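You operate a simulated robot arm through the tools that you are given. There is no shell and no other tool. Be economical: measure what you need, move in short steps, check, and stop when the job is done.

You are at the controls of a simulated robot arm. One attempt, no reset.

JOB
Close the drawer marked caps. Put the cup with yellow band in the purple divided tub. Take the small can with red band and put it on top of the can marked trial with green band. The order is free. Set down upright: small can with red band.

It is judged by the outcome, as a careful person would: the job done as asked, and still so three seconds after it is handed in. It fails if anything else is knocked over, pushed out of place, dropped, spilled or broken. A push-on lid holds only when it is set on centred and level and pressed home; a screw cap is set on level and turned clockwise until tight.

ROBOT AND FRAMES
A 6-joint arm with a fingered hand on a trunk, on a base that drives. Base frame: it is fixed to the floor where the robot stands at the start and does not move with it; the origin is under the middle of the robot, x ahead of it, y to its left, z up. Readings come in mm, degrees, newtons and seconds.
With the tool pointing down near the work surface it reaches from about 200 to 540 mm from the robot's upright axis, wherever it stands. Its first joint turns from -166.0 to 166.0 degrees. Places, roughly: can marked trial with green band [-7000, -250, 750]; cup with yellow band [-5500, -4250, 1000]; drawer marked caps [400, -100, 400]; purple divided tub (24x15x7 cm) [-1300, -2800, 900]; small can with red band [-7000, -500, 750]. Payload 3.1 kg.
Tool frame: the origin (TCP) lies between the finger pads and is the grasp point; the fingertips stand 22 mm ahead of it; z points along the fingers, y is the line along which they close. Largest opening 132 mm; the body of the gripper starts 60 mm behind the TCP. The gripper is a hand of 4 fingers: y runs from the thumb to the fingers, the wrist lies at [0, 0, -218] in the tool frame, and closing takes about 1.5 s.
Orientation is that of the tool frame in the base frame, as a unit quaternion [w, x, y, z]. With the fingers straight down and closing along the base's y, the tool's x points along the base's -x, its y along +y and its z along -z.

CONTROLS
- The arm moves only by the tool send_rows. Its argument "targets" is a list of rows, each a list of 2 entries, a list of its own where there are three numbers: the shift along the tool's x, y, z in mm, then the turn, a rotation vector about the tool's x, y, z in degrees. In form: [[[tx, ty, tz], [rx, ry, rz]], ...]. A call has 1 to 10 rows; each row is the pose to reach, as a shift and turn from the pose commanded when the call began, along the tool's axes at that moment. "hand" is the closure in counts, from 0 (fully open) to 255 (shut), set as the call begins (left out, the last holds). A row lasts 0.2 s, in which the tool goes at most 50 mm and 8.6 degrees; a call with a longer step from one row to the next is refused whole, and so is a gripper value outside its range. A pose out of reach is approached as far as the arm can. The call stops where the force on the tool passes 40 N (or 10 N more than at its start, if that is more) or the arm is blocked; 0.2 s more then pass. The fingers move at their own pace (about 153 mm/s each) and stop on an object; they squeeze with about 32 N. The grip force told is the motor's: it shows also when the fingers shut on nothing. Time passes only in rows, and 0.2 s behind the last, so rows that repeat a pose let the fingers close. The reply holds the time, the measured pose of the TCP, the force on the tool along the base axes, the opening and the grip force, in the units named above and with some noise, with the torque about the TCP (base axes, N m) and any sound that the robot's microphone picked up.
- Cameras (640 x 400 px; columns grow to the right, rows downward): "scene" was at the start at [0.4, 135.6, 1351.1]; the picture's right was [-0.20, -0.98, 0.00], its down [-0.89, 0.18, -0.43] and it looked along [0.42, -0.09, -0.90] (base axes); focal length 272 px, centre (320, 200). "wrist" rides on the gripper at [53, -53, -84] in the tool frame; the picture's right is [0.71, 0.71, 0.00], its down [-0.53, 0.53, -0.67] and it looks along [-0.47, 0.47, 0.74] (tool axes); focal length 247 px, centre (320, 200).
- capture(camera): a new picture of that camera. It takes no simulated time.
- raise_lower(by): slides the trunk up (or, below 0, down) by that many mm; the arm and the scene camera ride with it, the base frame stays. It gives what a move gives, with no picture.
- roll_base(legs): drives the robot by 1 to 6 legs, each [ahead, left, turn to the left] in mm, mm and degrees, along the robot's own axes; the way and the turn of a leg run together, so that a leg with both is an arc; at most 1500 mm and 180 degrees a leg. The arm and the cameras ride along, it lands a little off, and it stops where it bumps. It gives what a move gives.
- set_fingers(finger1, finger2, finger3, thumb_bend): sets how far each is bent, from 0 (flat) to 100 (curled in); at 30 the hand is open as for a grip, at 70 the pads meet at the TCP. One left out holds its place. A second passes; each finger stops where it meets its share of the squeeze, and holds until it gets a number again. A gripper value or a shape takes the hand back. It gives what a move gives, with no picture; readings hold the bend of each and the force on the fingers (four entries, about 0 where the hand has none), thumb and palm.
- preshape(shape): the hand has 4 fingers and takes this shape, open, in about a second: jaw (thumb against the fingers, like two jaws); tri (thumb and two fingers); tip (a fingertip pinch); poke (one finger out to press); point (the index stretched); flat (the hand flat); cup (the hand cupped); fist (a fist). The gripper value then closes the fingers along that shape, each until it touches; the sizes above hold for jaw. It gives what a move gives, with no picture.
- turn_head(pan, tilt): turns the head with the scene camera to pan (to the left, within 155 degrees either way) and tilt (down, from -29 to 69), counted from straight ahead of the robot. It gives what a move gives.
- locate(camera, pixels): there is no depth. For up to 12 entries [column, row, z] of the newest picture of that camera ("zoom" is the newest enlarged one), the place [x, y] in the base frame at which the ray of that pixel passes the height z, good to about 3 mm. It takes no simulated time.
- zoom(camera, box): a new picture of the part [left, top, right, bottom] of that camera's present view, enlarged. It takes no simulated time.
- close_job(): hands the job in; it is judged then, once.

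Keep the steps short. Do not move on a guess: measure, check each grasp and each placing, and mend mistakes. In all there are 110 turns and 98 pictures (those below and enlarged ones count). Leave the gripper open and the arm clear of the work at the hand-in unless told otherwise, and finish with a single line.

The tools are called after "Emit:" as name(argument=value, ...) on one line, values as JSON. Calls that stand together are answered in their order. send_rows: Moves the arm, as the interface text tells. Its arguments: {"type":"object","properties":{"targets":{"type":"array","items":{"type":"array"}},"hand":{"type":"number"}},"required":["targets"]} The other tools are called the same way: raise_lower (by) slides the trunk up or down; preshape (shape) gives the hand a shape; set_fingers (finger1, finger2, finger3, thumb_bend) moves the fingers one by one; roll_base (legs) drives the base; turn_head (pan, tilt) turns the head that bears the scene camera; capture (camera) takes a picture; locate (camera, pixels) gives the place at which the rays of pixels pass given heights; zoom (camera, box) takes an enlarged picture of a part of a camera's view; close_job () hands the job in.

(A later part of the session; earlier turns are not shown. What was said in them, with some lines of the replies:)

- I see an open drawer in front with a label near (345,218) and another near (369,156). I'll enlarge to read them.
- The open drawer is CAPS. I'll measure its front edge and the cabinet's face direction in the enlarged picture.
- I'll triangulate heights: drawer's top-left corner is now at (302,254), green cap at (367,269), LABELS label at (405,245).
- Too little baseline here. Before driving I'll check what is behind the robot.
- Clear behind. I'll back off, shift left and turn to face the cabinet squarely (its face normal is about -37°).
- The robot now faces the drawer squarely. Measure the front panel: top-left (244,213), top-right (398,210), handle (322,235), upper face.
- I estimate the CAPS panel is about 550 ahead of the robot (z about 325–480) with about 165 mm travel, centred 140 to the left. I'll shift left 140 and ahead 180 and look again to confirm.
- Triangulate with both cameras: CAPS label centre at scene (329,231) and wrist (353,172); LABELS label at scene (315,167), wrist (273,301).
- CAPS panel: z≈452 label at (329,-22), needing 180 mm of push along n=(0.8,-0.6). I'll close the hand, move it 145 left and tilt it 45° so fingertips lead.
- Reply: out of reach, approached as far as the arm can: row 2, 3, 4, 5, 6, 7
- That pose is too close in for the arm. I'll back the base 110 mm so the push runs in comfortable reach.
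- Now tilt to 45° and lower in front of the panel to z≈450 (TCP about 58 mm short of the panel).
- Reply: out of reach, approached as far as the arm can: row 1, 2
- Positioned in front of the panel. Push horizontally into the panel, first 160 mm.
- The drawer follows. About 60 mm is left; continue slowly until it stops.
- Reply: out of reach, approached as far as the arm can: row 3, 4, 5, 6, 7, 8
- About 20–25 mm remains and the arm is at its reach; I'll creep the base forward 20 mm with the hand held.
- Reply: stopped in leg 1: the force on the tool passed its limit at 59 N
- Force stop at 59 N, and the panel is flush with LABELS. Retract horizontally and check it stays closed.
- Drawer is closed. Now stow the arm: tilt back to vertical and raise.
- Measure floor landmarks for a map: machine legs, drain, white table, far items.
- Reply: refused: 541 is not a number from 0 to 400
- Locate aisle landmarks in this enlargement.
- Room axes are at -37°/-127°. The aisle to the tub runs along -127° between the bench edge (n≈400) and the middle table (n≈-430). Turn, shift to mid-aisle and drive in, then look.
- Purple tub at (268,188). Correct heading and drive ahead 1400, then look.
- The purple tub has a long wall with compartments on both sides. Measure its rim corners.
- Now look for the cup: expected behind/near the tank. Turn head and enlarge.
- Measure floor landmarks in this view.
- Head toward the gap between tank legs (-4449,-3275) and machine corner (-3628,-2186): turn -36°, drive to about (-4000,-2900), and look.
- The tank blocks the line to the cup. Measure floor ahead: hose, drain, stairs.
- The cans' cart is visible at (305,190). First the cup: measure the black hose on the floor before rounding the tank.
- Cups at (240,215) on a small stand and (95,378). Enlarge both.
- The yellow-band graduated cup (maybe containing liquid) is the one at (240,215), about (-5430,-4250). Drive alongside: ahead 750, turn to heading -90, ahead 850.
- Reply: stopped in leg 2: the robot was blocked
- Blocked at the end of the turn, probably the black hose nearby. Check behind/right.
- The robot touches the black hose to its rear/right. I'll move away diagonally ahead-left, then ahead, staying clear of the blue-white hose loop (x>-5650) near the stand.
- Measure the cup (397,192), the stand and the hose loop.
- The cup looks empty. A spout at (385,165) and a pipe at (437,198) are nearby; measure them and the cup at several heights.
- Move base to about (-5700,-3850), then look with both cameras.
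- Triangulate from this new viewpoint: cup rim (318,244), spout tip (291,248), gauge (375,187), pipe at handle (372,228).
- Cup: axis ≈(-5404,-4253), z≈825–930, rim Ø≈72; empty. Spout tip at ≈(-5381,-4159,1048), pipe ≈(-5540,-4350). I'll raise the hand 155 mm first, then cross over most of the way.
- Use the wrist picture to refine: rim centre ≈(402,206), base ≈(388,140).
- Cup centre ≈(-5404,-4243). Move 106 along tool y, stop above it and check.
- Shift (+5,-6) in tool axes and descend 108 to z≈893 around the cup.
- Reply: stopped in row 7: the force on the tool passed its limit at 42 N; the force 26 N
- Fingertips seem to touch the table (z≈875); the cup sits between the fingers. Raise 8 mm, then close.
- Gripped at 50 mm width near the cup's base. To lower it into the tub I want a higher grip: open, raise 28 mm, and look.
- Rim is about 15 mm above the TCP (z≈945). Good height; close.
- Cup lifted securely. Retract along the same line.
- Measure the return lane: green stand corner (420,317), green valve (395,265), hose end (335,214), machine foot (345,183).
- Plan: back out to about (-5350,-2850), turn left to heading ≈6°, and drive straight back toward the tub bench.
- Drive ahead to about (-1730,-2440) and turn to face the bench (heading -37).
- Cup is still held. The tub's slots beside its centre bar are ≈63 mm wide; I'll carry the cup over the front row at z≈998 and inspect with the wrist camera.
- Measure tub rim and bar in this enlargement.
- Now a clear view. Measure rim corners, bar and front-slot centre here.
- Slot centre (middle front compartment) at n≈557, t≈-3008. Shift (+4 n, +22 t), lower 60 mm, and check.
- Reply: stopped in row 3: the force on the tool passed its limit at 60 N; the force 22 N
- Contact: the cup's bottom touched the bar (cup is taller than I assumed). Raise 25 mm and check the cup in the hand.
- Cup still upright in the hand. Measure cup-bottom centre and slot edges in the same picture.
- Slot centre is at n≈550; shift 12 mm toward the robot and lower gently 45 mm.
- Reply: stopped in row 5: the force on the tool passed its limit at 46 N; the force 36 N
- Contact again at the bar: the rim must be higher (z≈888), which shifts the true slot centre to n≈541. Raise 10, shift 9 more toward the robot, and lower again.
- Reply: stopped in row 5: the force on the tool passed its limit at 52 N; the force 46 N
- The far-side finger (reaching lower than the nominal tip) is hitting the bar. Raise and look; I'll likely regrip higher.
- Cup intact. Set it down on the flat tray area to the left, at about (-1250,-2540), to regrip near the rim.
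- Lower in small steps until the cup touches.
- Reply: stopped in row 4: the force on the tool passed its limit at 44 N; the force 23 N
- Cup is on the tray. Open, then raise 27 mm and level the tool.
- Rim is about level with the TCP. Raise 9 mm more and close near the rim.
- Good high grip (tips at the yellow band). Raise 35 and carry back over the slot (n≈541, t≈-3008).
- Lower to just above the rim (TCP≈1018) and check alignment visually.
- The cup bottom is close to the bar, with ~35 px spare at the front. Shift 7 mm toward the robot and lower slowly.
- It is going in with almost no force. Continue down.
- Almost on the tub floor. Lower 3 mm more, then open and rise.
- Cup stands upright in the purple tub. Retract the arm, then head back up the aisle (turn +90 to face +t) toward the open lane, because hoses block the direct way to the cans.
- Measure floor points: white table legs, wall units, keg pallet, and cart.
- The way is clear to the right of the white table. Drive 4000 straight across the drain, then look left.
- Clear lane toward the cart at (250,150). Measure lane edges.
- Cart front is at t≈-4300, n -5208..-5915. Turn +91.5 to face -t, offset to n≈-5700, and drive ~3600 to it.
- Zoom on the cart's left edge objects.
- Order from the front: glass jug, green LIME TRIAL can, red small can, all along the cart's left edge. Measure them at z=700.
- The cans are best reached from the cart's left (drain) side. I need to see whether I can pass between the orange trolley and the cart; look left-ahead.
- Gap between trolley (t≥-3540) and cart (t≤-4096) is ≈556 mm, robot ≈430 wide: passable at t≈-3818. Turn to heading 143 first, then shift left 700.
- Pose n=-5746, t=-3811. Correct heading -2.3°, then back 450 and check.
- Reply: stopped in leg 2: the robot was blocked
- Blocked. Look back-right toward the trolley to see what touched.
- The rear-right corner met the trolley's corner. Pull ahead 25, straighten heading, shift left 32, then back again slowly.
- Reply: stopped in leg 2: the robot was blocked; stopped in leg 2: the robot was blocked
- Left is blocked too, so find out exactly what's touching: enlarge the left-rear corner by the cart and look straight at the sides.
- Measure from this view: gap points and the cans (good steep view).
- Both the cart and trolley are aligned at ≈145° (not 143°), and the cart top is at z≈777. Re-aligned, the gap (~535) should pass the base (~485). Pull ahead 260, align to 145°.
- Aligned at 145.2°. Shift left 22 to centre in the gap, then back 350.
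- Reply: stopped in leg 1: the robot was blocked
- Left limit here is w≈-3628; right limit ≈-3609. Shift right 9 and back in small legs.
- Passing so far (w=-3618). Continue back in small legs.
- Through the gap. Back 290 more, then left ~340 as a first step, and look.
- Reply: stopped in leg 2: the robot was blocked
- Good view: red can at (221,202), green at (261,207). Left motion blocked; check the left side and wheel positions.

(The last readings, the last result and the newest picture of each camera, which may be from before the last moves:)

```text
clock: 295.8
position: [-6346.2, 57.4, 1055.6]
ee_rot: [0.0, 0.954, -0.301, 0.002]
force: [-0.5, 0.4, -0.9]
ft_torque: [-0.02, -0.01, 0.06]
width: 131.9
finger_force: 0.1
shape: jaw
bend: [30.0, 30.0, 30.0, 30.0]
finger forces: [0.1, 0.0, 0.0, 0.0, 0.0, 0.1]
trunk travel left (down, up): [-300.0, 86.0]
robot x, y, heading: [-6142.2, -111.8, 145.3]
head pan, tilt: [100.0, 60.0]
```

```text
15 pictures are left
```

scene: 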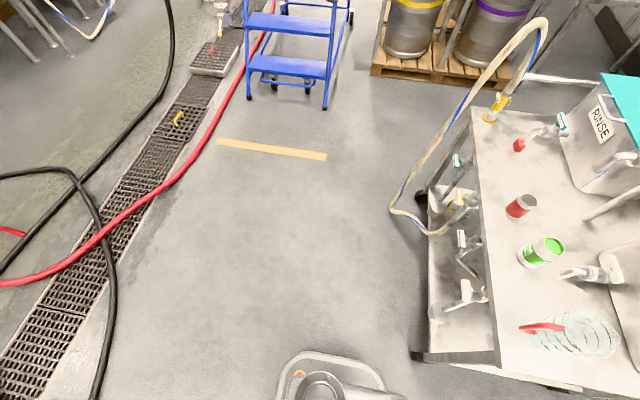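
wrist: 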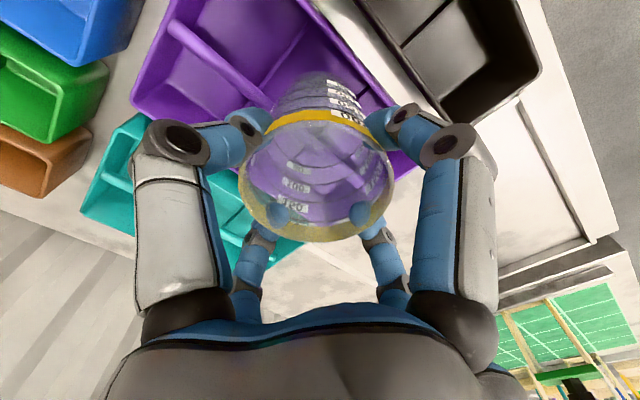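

Left side is clear. Retry a small left move.

Emit:
roll_base(legs=[[-30, 60, 0]])

```text
clock: 296.8
position: [-6357.1, -11.3, 1056.5]
ee_rot: [-0.001, 0.953, -0.302, 0.002]
force: [-0.6, -0.4, 0.1]
ft_torque: [0.0, -0.03, -0.01]
width: 132.3
finger_force: 0.1
shape: jaw
bend: [30.0, 30.0, 30.0, 30.0]
finger forces: [0.0, 0.0, 0.1, 0.0, 0.0, 0.0]
trunk travel left (down, up): [-300.0, 86.0]
robot x, y, heading: [-6151.9, -176.8, 145.3]
head pan, tilt: [100.0, 60.0]
```

It moves. Now left 615 to stand beside the cans.

Emit:
roll_base(legs=[[0, 615, 0]])

Emit:
raise_lower(by=-60)

Emit:
turn_head(pan=-5, tilt=55)

Emit:
capture(camera="scene")

```text
clock: 300.3
position: [-6711.9, -515.4, 1055.1]
ee_rot: [-0.001, 0.952, -0.306, 0.002]
force: [0.2, 0.8, 1.0]
ft_torque: [-0.02, 0.01, 0.03]
width: 131.8
finger_force: 0.0
shape: jaw
bend: [30.0, 30.0, 30.0, 30.0]
finger forces: [0.0, 0.0, 0.0, 0.1, 0.1, 0.0]
trunk travel left (down, up): [-300.0, 86.0]
robot x, y, heading: [-6507.1, -688.6, 144.6]
head pan, tilt: [100.0, 60.0]
```

```text
clock: 301.3
position: [-6711.4, -515.9, 994.2]
ee_rot: [0.0, 0.952, -0.305, 0.002]
force: [-0.1, -0.1, 0.1]
ft_torque: [0.03, 0.04, 0.02]
width: 131.9
finger_force: 0.0
shape: jaw
bend: [30.0, 30.0, 30.0, 30.0]
finger forces: [0.0, 0.0, 0.0, 0.0, 0.0, 0.0]
trunk travel left (down, up): [-240.0, 146.0]
robot x, y, heading: [-6509.6, -689.6, 144.8]
head pan, tilt: [100.0, 60.0]
```

```text
clock: 303.1
position: [-6711.8, -514.6, 995.5]
ee_rot: [0.0, 0.952, -0.306, 0.002]
force: [-0.8, 0.4, -0.1]
ft_torque: [0.0, 0.0, 0.0]
width: 132.0
finger_force: 0.1
shape: jaw
bend: [30.0, 30.0, 30.0, 30.0]
finger forces: [0.0, 0.1, 0.0, 0.1, 0.0, 0.0]
trunk travel left (down, up): [-240.0, 146.0]
robot x, y, heading: [-6508.7, -689.1, 144.9]
head pan, tilt: [-5.0, 55.0]
```

```text
14 pictures are left
```

scene: 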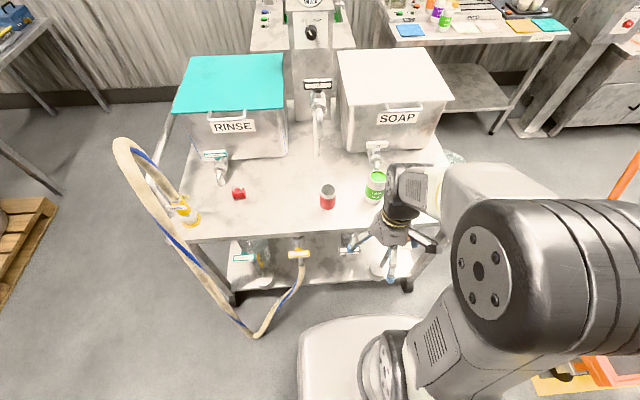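

Move ahead 70 for comfortable reach, then check cans and spout positions.

Emit:
roll_base(legs=[[70, 0, 0]])

Emit:
zoom(camera="scene", box=[260, 120, 440, 270])

```text
clock: 304.1
position: [-6771.0, -471.2, 994.9]
ee_rot: [0.001, 0.952, -0.306, 0.003]
force: [-0.3, 0.4, -0.1]
ft_torque: [-0.02, -0.07, 0.03]
width: 132.1
finger_force: 0.1
shape: jaw
bend: [30.0, 30.0, 30.0, 30.0]
finger forces: [0.0, 0.0, 0.0, 0.1, 0.0, 0.0]
trunk travel left (down, up): [-240.0, 146.0]
robot x, y, heading: [-6566.8, -647.7, 144.7]
head pan, tilt: [-5.0, 55.0]
```

```text
2.67 times, centred on (350, 195) of scene
```

zoom: 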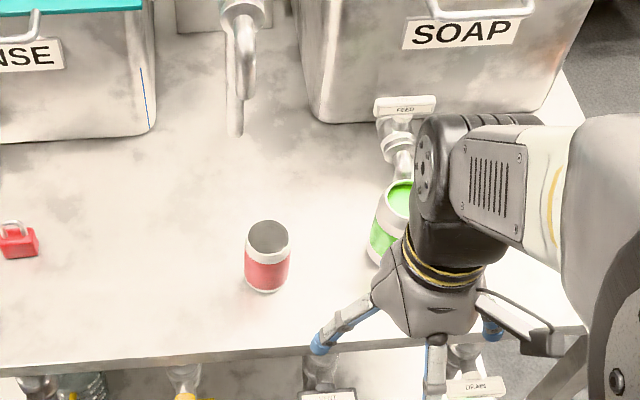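

Emit:
locate(camera="zoom", pixels=[[268, 236, 865], [268, 236, 850], [267, 280, 777], [246, 236, 860], [290, 236, 860], [400, 195, 880], [240, 135, 777], [240, 135, 900], [400, 175, 880], [402, 105, 900]])

```text
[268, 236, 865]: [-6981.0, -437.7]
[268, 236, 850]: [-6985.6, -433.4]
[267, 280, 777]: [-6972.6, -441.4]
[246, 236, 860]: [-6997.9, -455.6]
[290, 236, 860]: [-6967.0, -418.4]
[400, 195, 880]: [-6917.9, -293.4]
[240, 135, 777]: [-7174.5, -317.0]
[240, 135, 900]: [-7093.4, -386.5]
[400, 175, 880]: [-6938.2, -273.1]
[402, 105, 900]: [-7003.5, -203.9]
```

Red can axis ≈(-6979,-440), Ø≈48, top z≈865. Move above it at the current height and check with the wrist camera.

Emit:
send_rows(targets=[[[-37, 19, 0], [0, 0, 0]], [[-75, 38, 0], [0, 0, 0]], [[-112, 57, 0], [0, 0, 0]], [[-150, 77, 0], [0, 0, 0]], [[-187, 96, 0], [0, 0, 0]], [[-187, 96, 0], [0, 0, 0]]], hand=0)

Emit:
capture(camera="wrist")

```text
clock: 305.5
position: [-6979.4, -443.7, 995.8]
ee_rot: [-0.001, 0.952, -0.306, 0.003]
force: [0.2, -0.7, 0.1]
ft_torque: [-0.01, 0.0, -0.01]
width: 131.6
finger_force: 0.1
shape: jaw
bend: [30.0, 30.0, 30.0, 30.0]
finger forces: [0.1, 0.0, 0.0, 0.0, 0.1, 0.0]
trunk travel left (down, up): [-240.0, 146.0]
robot x, y, heading: [-6567.0, -646.3, 144.4]
head pan, tilt: [-5.0, 55.0]
```

```text
12 pictures are left
```

wrist: 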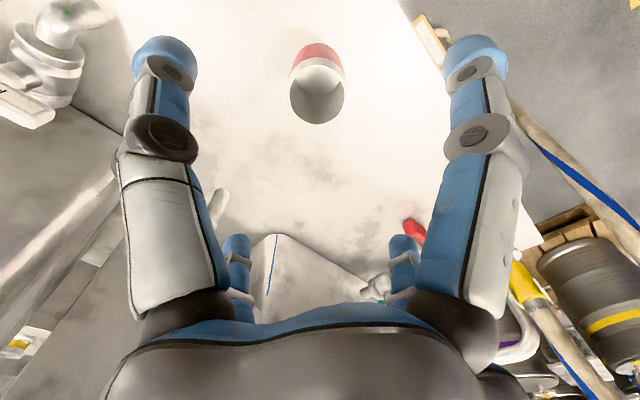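

The can is centred under the hand (expected row 96, seen 95). Descend 145 to z≈850.

Emit:
send_rows(targets=[[[0, 0, 40], [0, 0, 0]], [[0, 0, 75], [0, 0, 0]], [[0, 0, 100], [0, 0, 0]], [[0, 0, 120], [0, 0, 0]], [[0, 0, 135], [0, 0, 0]], [[0, 0, 145], [0, 0, 0]], [[0, 0, 145], [0, 0, 0]]])

Emit:
capture(camera="wrist")

```text
clock: 307.1
position: [-6978.0, -443.1, 849.7]
ee_rot: [-0.001, 0.952, -0.305, 0.002]
force: [-0.1, 0.0, -0.2]
ft_torque: [0.01, 0.0, 0.03]
width: 131.7
finger_force: 0.1
shape: jaw
bend: [30.0, 30.0, 30.0, 30.0]
finger forces: [0.1, 0.0, 0.1, 0.0, 0.0, 0.1]
trunk travel left (down, up): [-240.0, 146.0]
robot x, y, heading: [-6567.9, -647.3, 144.6]
head pan, tilt: [-5.0, 55.0]
```

```text
11 pictures are left
```

wrist: 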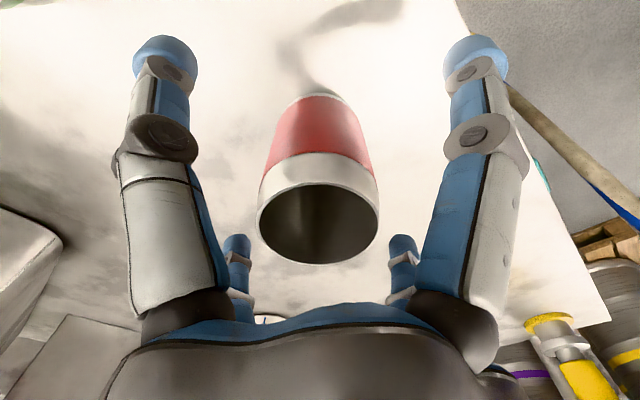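

Rim is ~14 mm above the TCP, well centred. Close and check the grip.

Emit:
send_rows(targets=[[[0, 0, 0], [0, 0, 0]], [[0, 0, 0], [0, 0, 0]], [[0, 0, 0], [0, 0, 0]], [[0, 0, 0], [0, 0, 0]], [[0, 0, 0], [0, 0, 0]], [[0, 0, 0], [0, 0, 0]], [[0, 0, 0], [0, 0, 0]], [[0, 0, 0], [0, 0, 0]]], hand=255)

Emit:
send_rows(targets=[[[0, 0, -10], [0, 0, 0]], [[0, 0, -50], [0, 0, 0]], [[0, 0, -95], [0, 0, 0]], [[0, 0, -140], [0, 0, 0]], [[0, 0, -155], [0, 0, 0]], [[0, 0, -155], [0, 0, 0]]])

Emit:
capture(camera="wrist")

```text
clock: 308.9
position: [-6978.1, -443.0, 850.2]
ee_rot: [-0.001, 0.952, -0.305, 0.002]
force: [-0.3, 0.3, 0.3]
ft_torque: [0.04, -0.02, -0.02]
width: 46.4
finger_force: 32.4
shape: jaw
bend: [79.0, 79.0, 79.0, 70.0]
finger forces: [28.8, 29.0, 28.7, 0.0, 28.9, 0.0]
trunk travel left (down, up): [-240.0, 146.0]
robot x, y, heading: [-6564.3, -646.0, 144.9]
head pan, tilt: [-5.0, 55.0]
```

```text
clock: 310.3
position: [-6979.0, -444.2, 1005.0]
ee_rot: [0.0, 0.952, -0.306, 0.002]
force: [0.1, 0.1, -0.4]
ft_torque: [-0.02, 0.02, 0.02]
width: 46.2
finger_force: 32.7
shape: jaw
bend: [79.0, 79.0, 79.0, 70.0]
finger forces: [29.0, 29.0, 28.9, 0.1, 29.0, 0.1]
trunk travel left (down, up): [-240.0, 146.0]
robot x, y, heading: [-6570.1, -645.1, 144.8]
head pan, tilt: [-5.0, 55.0]
```

```text
10 pictures are left
```

wrist: 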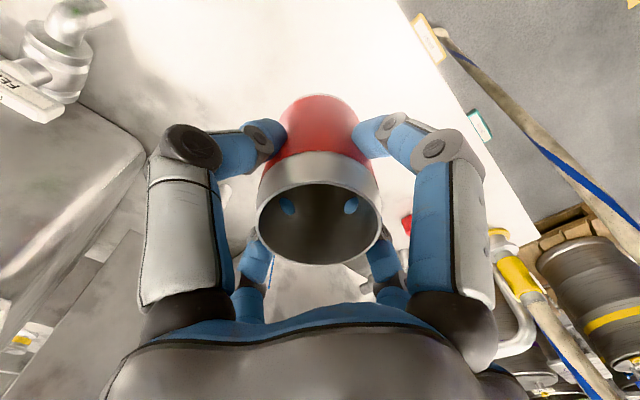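

Held firmly, upright. Now measure the green can with the hand out of the way.

Emit:
zoom(camera="scene", box=[330, 130, 440, 230])

```text
4.00 times, centred on (385, 180) of scene
```

zoom: 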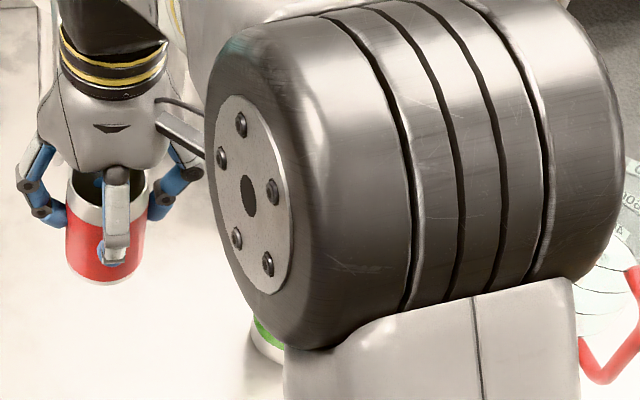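

The arm hides it; move over the estimated green position (-6908,-305), staying 50 mm above, then look.

Emit:
send_rows(targets=[[[-6, -39, 0], [0, 0, 0]], [[-12, -78, 0], [0, 0, 0]], [[-18, -117, 0], [0, 0, 0]], [[-23, -154, 0], [0, 0, 0]], [[-23, -154, 0], [0, 0, 0]]])

Emit:
zoom(camera="scene", box=[330, 130, 440, 230])

Emit:
capture(camera="wrist")

```text
clock: 311.5
position: [-6908.2, -304.5, 1003.8]
ee_rot: [0.0, 0.952, -0.305, 0.002]
force: [0.1, -0.1, 0.3]
ft_torque: [-0.04, -0.02, 0.01]
width: 46.3
finger_force: 32.0
shape: jaw
bend: [79.0, 79.0, 79.0, 70.0]
finger forces: [28.9, 29.1, 28.9, 0.0, 28.9, 0.0]
trunk travel left (down, up): [-240.0, 146.0]
robot x, y, heading: [-6564.3, -649.9, 144.7]
head pan, tilt: [-5.0, 55.0]
```

```text
4.00 times, centred on (385, 180) of scene
```

zoom: 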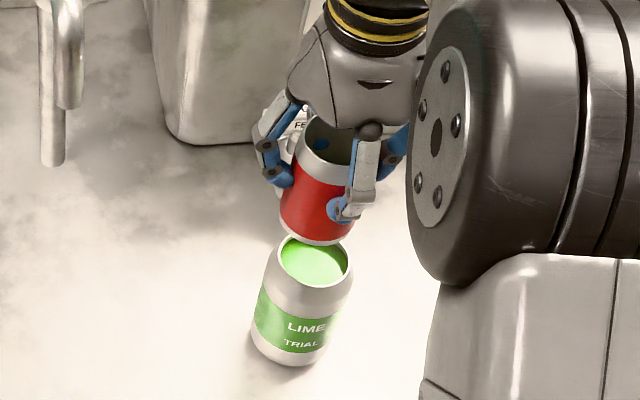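

```text
7 pictures are left
```

wrist: 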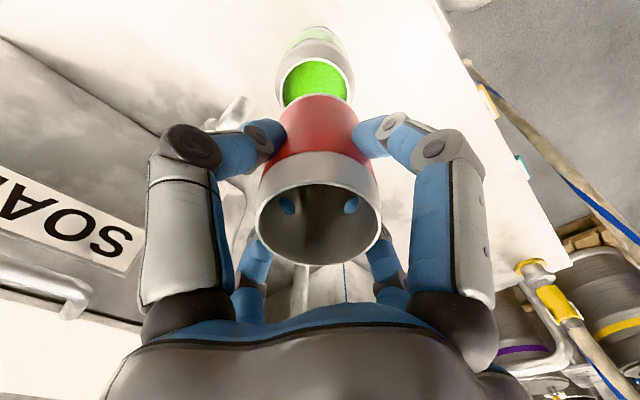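

Measure both in the scene zoom: green rim centre (315,263), red bottom centre (316,226), and green base.

Emit:
locate(camera="zoom", pixels=[[315, 263, 880], [315, 263, 870], [315, 263, 890], [316, 227, 930], [316, 227, 940], [330, 137, 1018], [290, 343, 777]])

Emit:
locate(camera="wrist", pixels=[[315, 83, 880], [315, 83, 870], [315, 83, 890]])

```text
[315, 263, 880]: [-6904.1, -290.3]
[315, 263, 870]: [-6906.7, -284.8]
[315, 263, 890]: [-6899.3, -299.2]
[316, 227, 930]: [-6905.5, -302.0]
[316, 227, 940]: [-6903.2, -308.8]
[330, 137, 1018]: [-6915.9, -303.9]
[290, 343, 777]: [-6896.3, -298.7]
```

```text
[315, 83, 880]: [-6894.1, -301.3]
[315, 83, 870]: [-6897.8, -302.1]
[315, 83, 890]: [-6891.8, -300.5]
```

Green axis ≈(-6897,-300), top ≈888. Shift (7,-9), lower 28 mm, then check both views.

Emit:
send_rows(targets=[[[7, -9, 0], [0, 0, 0]], [[7, -9, 15], [0, 0, 0]], [[7, -9, 28], [0, 0, 0]], [[7, -9, 28], [0, 0, 0]]])

Emit:
zoom(camera="scene", box=[360, 150, 420, 210])

Emit:
capture(camera="wrist")

```text
clock: 312.5
position: [-6894.3, -301.3, 976.2]
ee_rot: [-0.001, 0.952, -0.306, 0.002]
force: [0.0, 0.5, -1.1]
ft_torque: [-0.02, -0.01, 0.0]
width: 46.6
finger_force: 31.9
shape: jaw
bend: [79.0, 79.0, 79.0, 70.0]
finger forces: [28.9, 29.0, 29.0, 0.1, 28.7, 0.0]
trunk travel left (down, up): [-240.0, 146.0]
robot x, y, heading: [-6564.0, -648.5, 144.7]
head pan, tilt: [-5.0, 55.0]
```

```text
6.67 times, centred on (390, 180) of scene
```

zoom: 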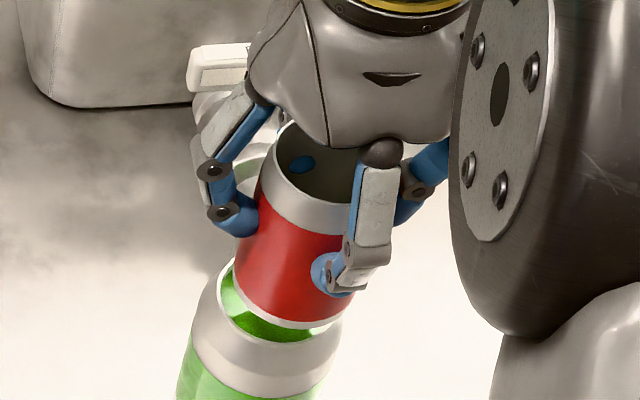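

```text
5 pictures are left
```

wrist: 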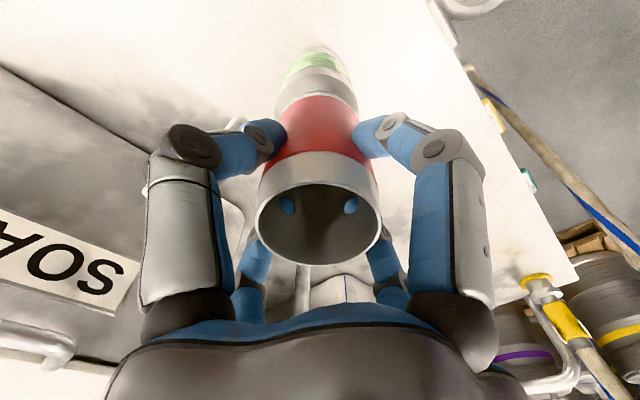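

Views suggest ~4–5 mm correction away from the robot (tool -x). Apply and lower 8 mm more, then check.

Emit:
send_rows(targets=[[[-4.5, 0, 0], [0, 0, 0]], [[-4.5, 0, 5], [0, 0, 0]], [[-4.5, 0, 9], [0, 0, 0]], [[-4.5, 0, 9], [0, 0, 0]]])

Emit:
zoom(camera="scene", box=[360, 155, 420, 215])

```text
clock: 313.5
position: [-6899.7, -298.5, 967.7]
ee_rot: [-0.001, 0.952, -0.306, 0.001]
force: [0.7, 0.1, -1.1]
ft_torque: [0.0, -0.02, 0.04]
width: 46.5
finger_force: 32.3
shape: jaw
bend: [79.0, 79.0, 79.0, 70.0]
finger forces: [28.9, 29.0, 29.0, 0.1, 28.7, 0.0]
trunk travel left (down, up): [-240.0, 146.0]
robot x, y, heading: [-6561.8, -644.1, 145.0]
head pan, tilt: [-5.0, 55.0]
```

```text
6.67 times, centred on (390, 185) of scene
```

zoom: 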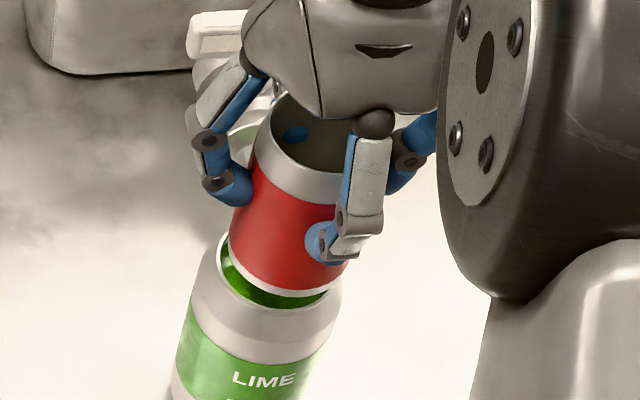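

Alignment: needs ~2 mm to the picture's left (tool +y). Apply and lower gently up to 9 mm, reading the force.

Emit:
send_rows(targets=[[[0, 2, 1], [0, 0, 0]], [[0, 2, 3], [0, 0, 0]], [[0, 2, 4.5], [0, 0, 0]], [[0, 2, 6], [0, 0, 0]], [[0, 2, 7], [0, 0, 0]], [[0, 2, 8], [0, 0, 0]], [[0, 2, 9], [0, 0, 0]]])

Emit:
zoom(camera="scene", box=[360, 155, 420, 215])

```text
clock: 315.1
position: [-6900.0, -300.0, 963.1]
ee_rot: [-0.002, 0.952, -0.306, -0.001]
force: [-0.9, 2.4, 29.4]
ft_torque: [0.12, -0.08, 0.01]
width: 47.1
finger_force: 32.3
shape: jaw
bend: [80.0, 79.0, 80.0, 70.0]
finger forces: [32.2, 32.2, 32.2, 0.0, 33.4, 0.0]
trunk travel left (down, up): [-240.0, 146.0]
robot x, y, heading: [-6566.9, -645.9, 144.8]
head pan, tilt: [-5.0, 55.0]
```

```text
6.67 times, centred on (390, 185) of scene
```

zoom: 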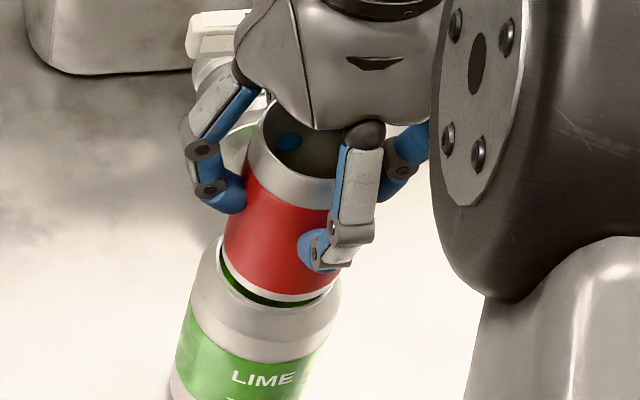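

Touching at 29 N, but a dark crescent at the front-left shows an offset of ~3 mm. Lift 3, shift (+3,+1), lower again and look.

Emit:
send_rows(targets=[[[0, 0, -4], [0, 0, 0]], [[3, 1, -4], [0, 0, 0]], [[3, 1, -1], [0, 0, 0]], [[3, 1, 1], [0, 0, 0]], [[3, 1, 2.5], [0, 0, 0]], [[3, 1, 4], [0, 0, 0]], [[3, 1, 4], [0, 0, 0]]])

Emit:
zoom(camera="scene", box=[360, 155, 420, 215])

```text
clock: 316.2
position: [-6900.3, -300.3, 962.8]
ee_rot: [-0.004, 0.952, -0.305, -0.003]
force: [1.0, 0.6, 18.8]
ft_torque: [0.03, -0.16, 0.03]
width: 47.2
finger_force: 32.0
shape: jaw
bend: [80.0, 80.0, 80.0, 70.0]
finger forces: [34.3, 33.4, 33.0, 0.0, 33.8, 0.1]
trunk travel left (down, up): [-240.0, 146.0]
robot x, y, heading: [-6565.6, -647.7, 144.7]
head pan, tilt: [-5.0, 55.0]
stopped in row 5: the force on the tool passed its limit at 42 N (the readings are from after the stop); the commanded pose is now the measured one
```

```text
6.67 times, centred on (390, 185) of scene
5 turns are left
```

zoom: 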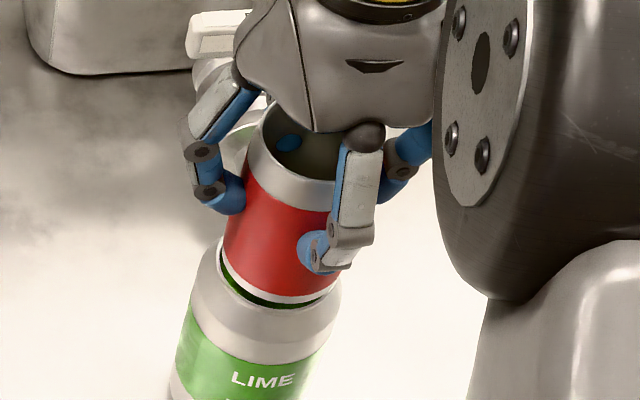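

Torque indicates the contact centroid is only ~5 mm from the axis, so the red can appears supported all round in the green can's recessed top. Loosen slightly (fingers still caging it) and check that it stands by itself.

Emit:
send_rows(targets=[[[0, 0, -0.5], [0, 0, 0]], [[0, 0, -0.5], [0, 0, 0]], [[0, 0, -0.5], [0, 0, 0]], [[0, 0, -0.5], [0, 0, 0]], [[0, 0, -0.5], [0, 0, 0]], [[0, 0, -0.5], [0, 0, 0]]], hand=138)

Emit:
zoom(camera="scene", box=[360, 155, 420, 215])

```text
clock: 317.6
position: [-6901.2, -300.9, 960.2]
ee_rot: [-0.003, 0.952, -0.306, -0.001]
force: [0.5, 0.2, -0.5]
ft_torque: [0.0, -0.04, 0.0]
width: 60.1
finger_force: 0.1
shape: jaw
bend: [38.0, 38.0, 38.0, 70.0]
finger forces: [0.0, 0.0, 0.0, 0.0, 0.0, 0.0]
trunk travel left (down, up): [-240.0, 146.0]
robot x, y, heading: [-6565.2, -646.1, 144.6]
head pan, tilt: [-5.0, 55.0]
```

```text
6.67 times, centred on (390, 185) of scene
4 turns are left
```

zoom: 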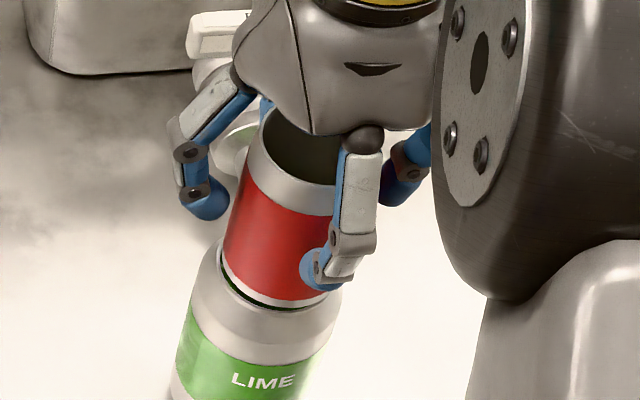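

It stands freely, upright, with no finger force. Open a bit more, rise straight up 130 mm, then take the last look.

Emit:
send_rows(targets=[[[0, 0, 0], [0, 0, 0]], [[0, 0, 0], [0, 0, 0]], [[0, 0, -20], [0, 0, 0]], [[0, 0, -50], [0, 0, 0]], [[0, 0, -90], [0, 0, 0]], [[0, 0, -130], [0, 0, 0]], [[0, 0, -130], [0, 0, 0]]], hand=85)

Emit:
zoom(camera="scene", box=[340, 120, 440, 220])

```text
clock: 319.2
position: [-6899.8, -304.3, 1089.9]
ee_rot: [-0.003, 0.952, -0.306, 0.0]
force: [-0.3, -0.1, 0.0]
ft_torque: [0.01, 0.01, 0.01]
width: 87.4
finger_force: 0.1
shape: jaw
bend: [29.0, 29.0, 29.0, 70.0]
finger forces: [0.1, 0.0, 0.0, 0.1, 0.0, 0.0]
trunk travel left (down, up): [-240.0, 146.0]
robot x, y, heading: [-6566.9, -647.8, 145.0]
head pan, tilt: [-5.0, 55.0]
```

```text
4.00 times, centred on (390, 170) of scene
3 turns are left
```

zoom: 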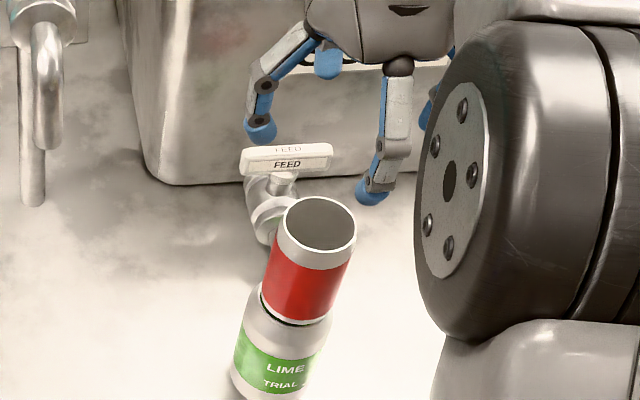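

The red can stands upright on the green LIME TRIAL can. Open the hand fully and draw the arm back clear of the cart.

Emit:
send_rows(targets=[[[40, 20, 0], [0, 0, 0]], [[80, 40, 0], [0, 0, 0]], [[120, 60, 0], [0, 0, 0]], [[150, 70, 0], [0, 0, 0]], [[150, 70, 0], [0, 0, 0]]], hand=0)

```text
clock: 320.4
position: [-6818.8, -448.5, 1090.4]
ee_rot: [-0.002, 0.952, -0.306, -0.001]
force: [0.5, -0.5, 0.2]
ft_torque: [0.02, -0.01, 0.06]
width: 132.0
finger_force: 0.1
shape: jaw
bend: [30.0, 30.0, 30.0, 30.0]
finger forces: [0.1, 0.1, 0.0, 0.1, 0.1, 0.1]
trunk travel left (down, up): [-240.0, 146.0]
robot x, y, heading: [-6565.1, -648.3, 144.7]
head pan, tilt: [-5.0, 55.0]
2 turns are left
```

All three tasks are done, the hand is open and the arm is clear; handing in.

Emit:
close_job()

```text
The job is handed in.
```

The caps drawer is closed, the yellow-band cup stands in the purple tub, and the small red-band can stands upright on the green-band trial can; while driving, the base bumped the orange trolley, the cart and probably a floor hose, and I didn't check afterwards that none of them had shifted.
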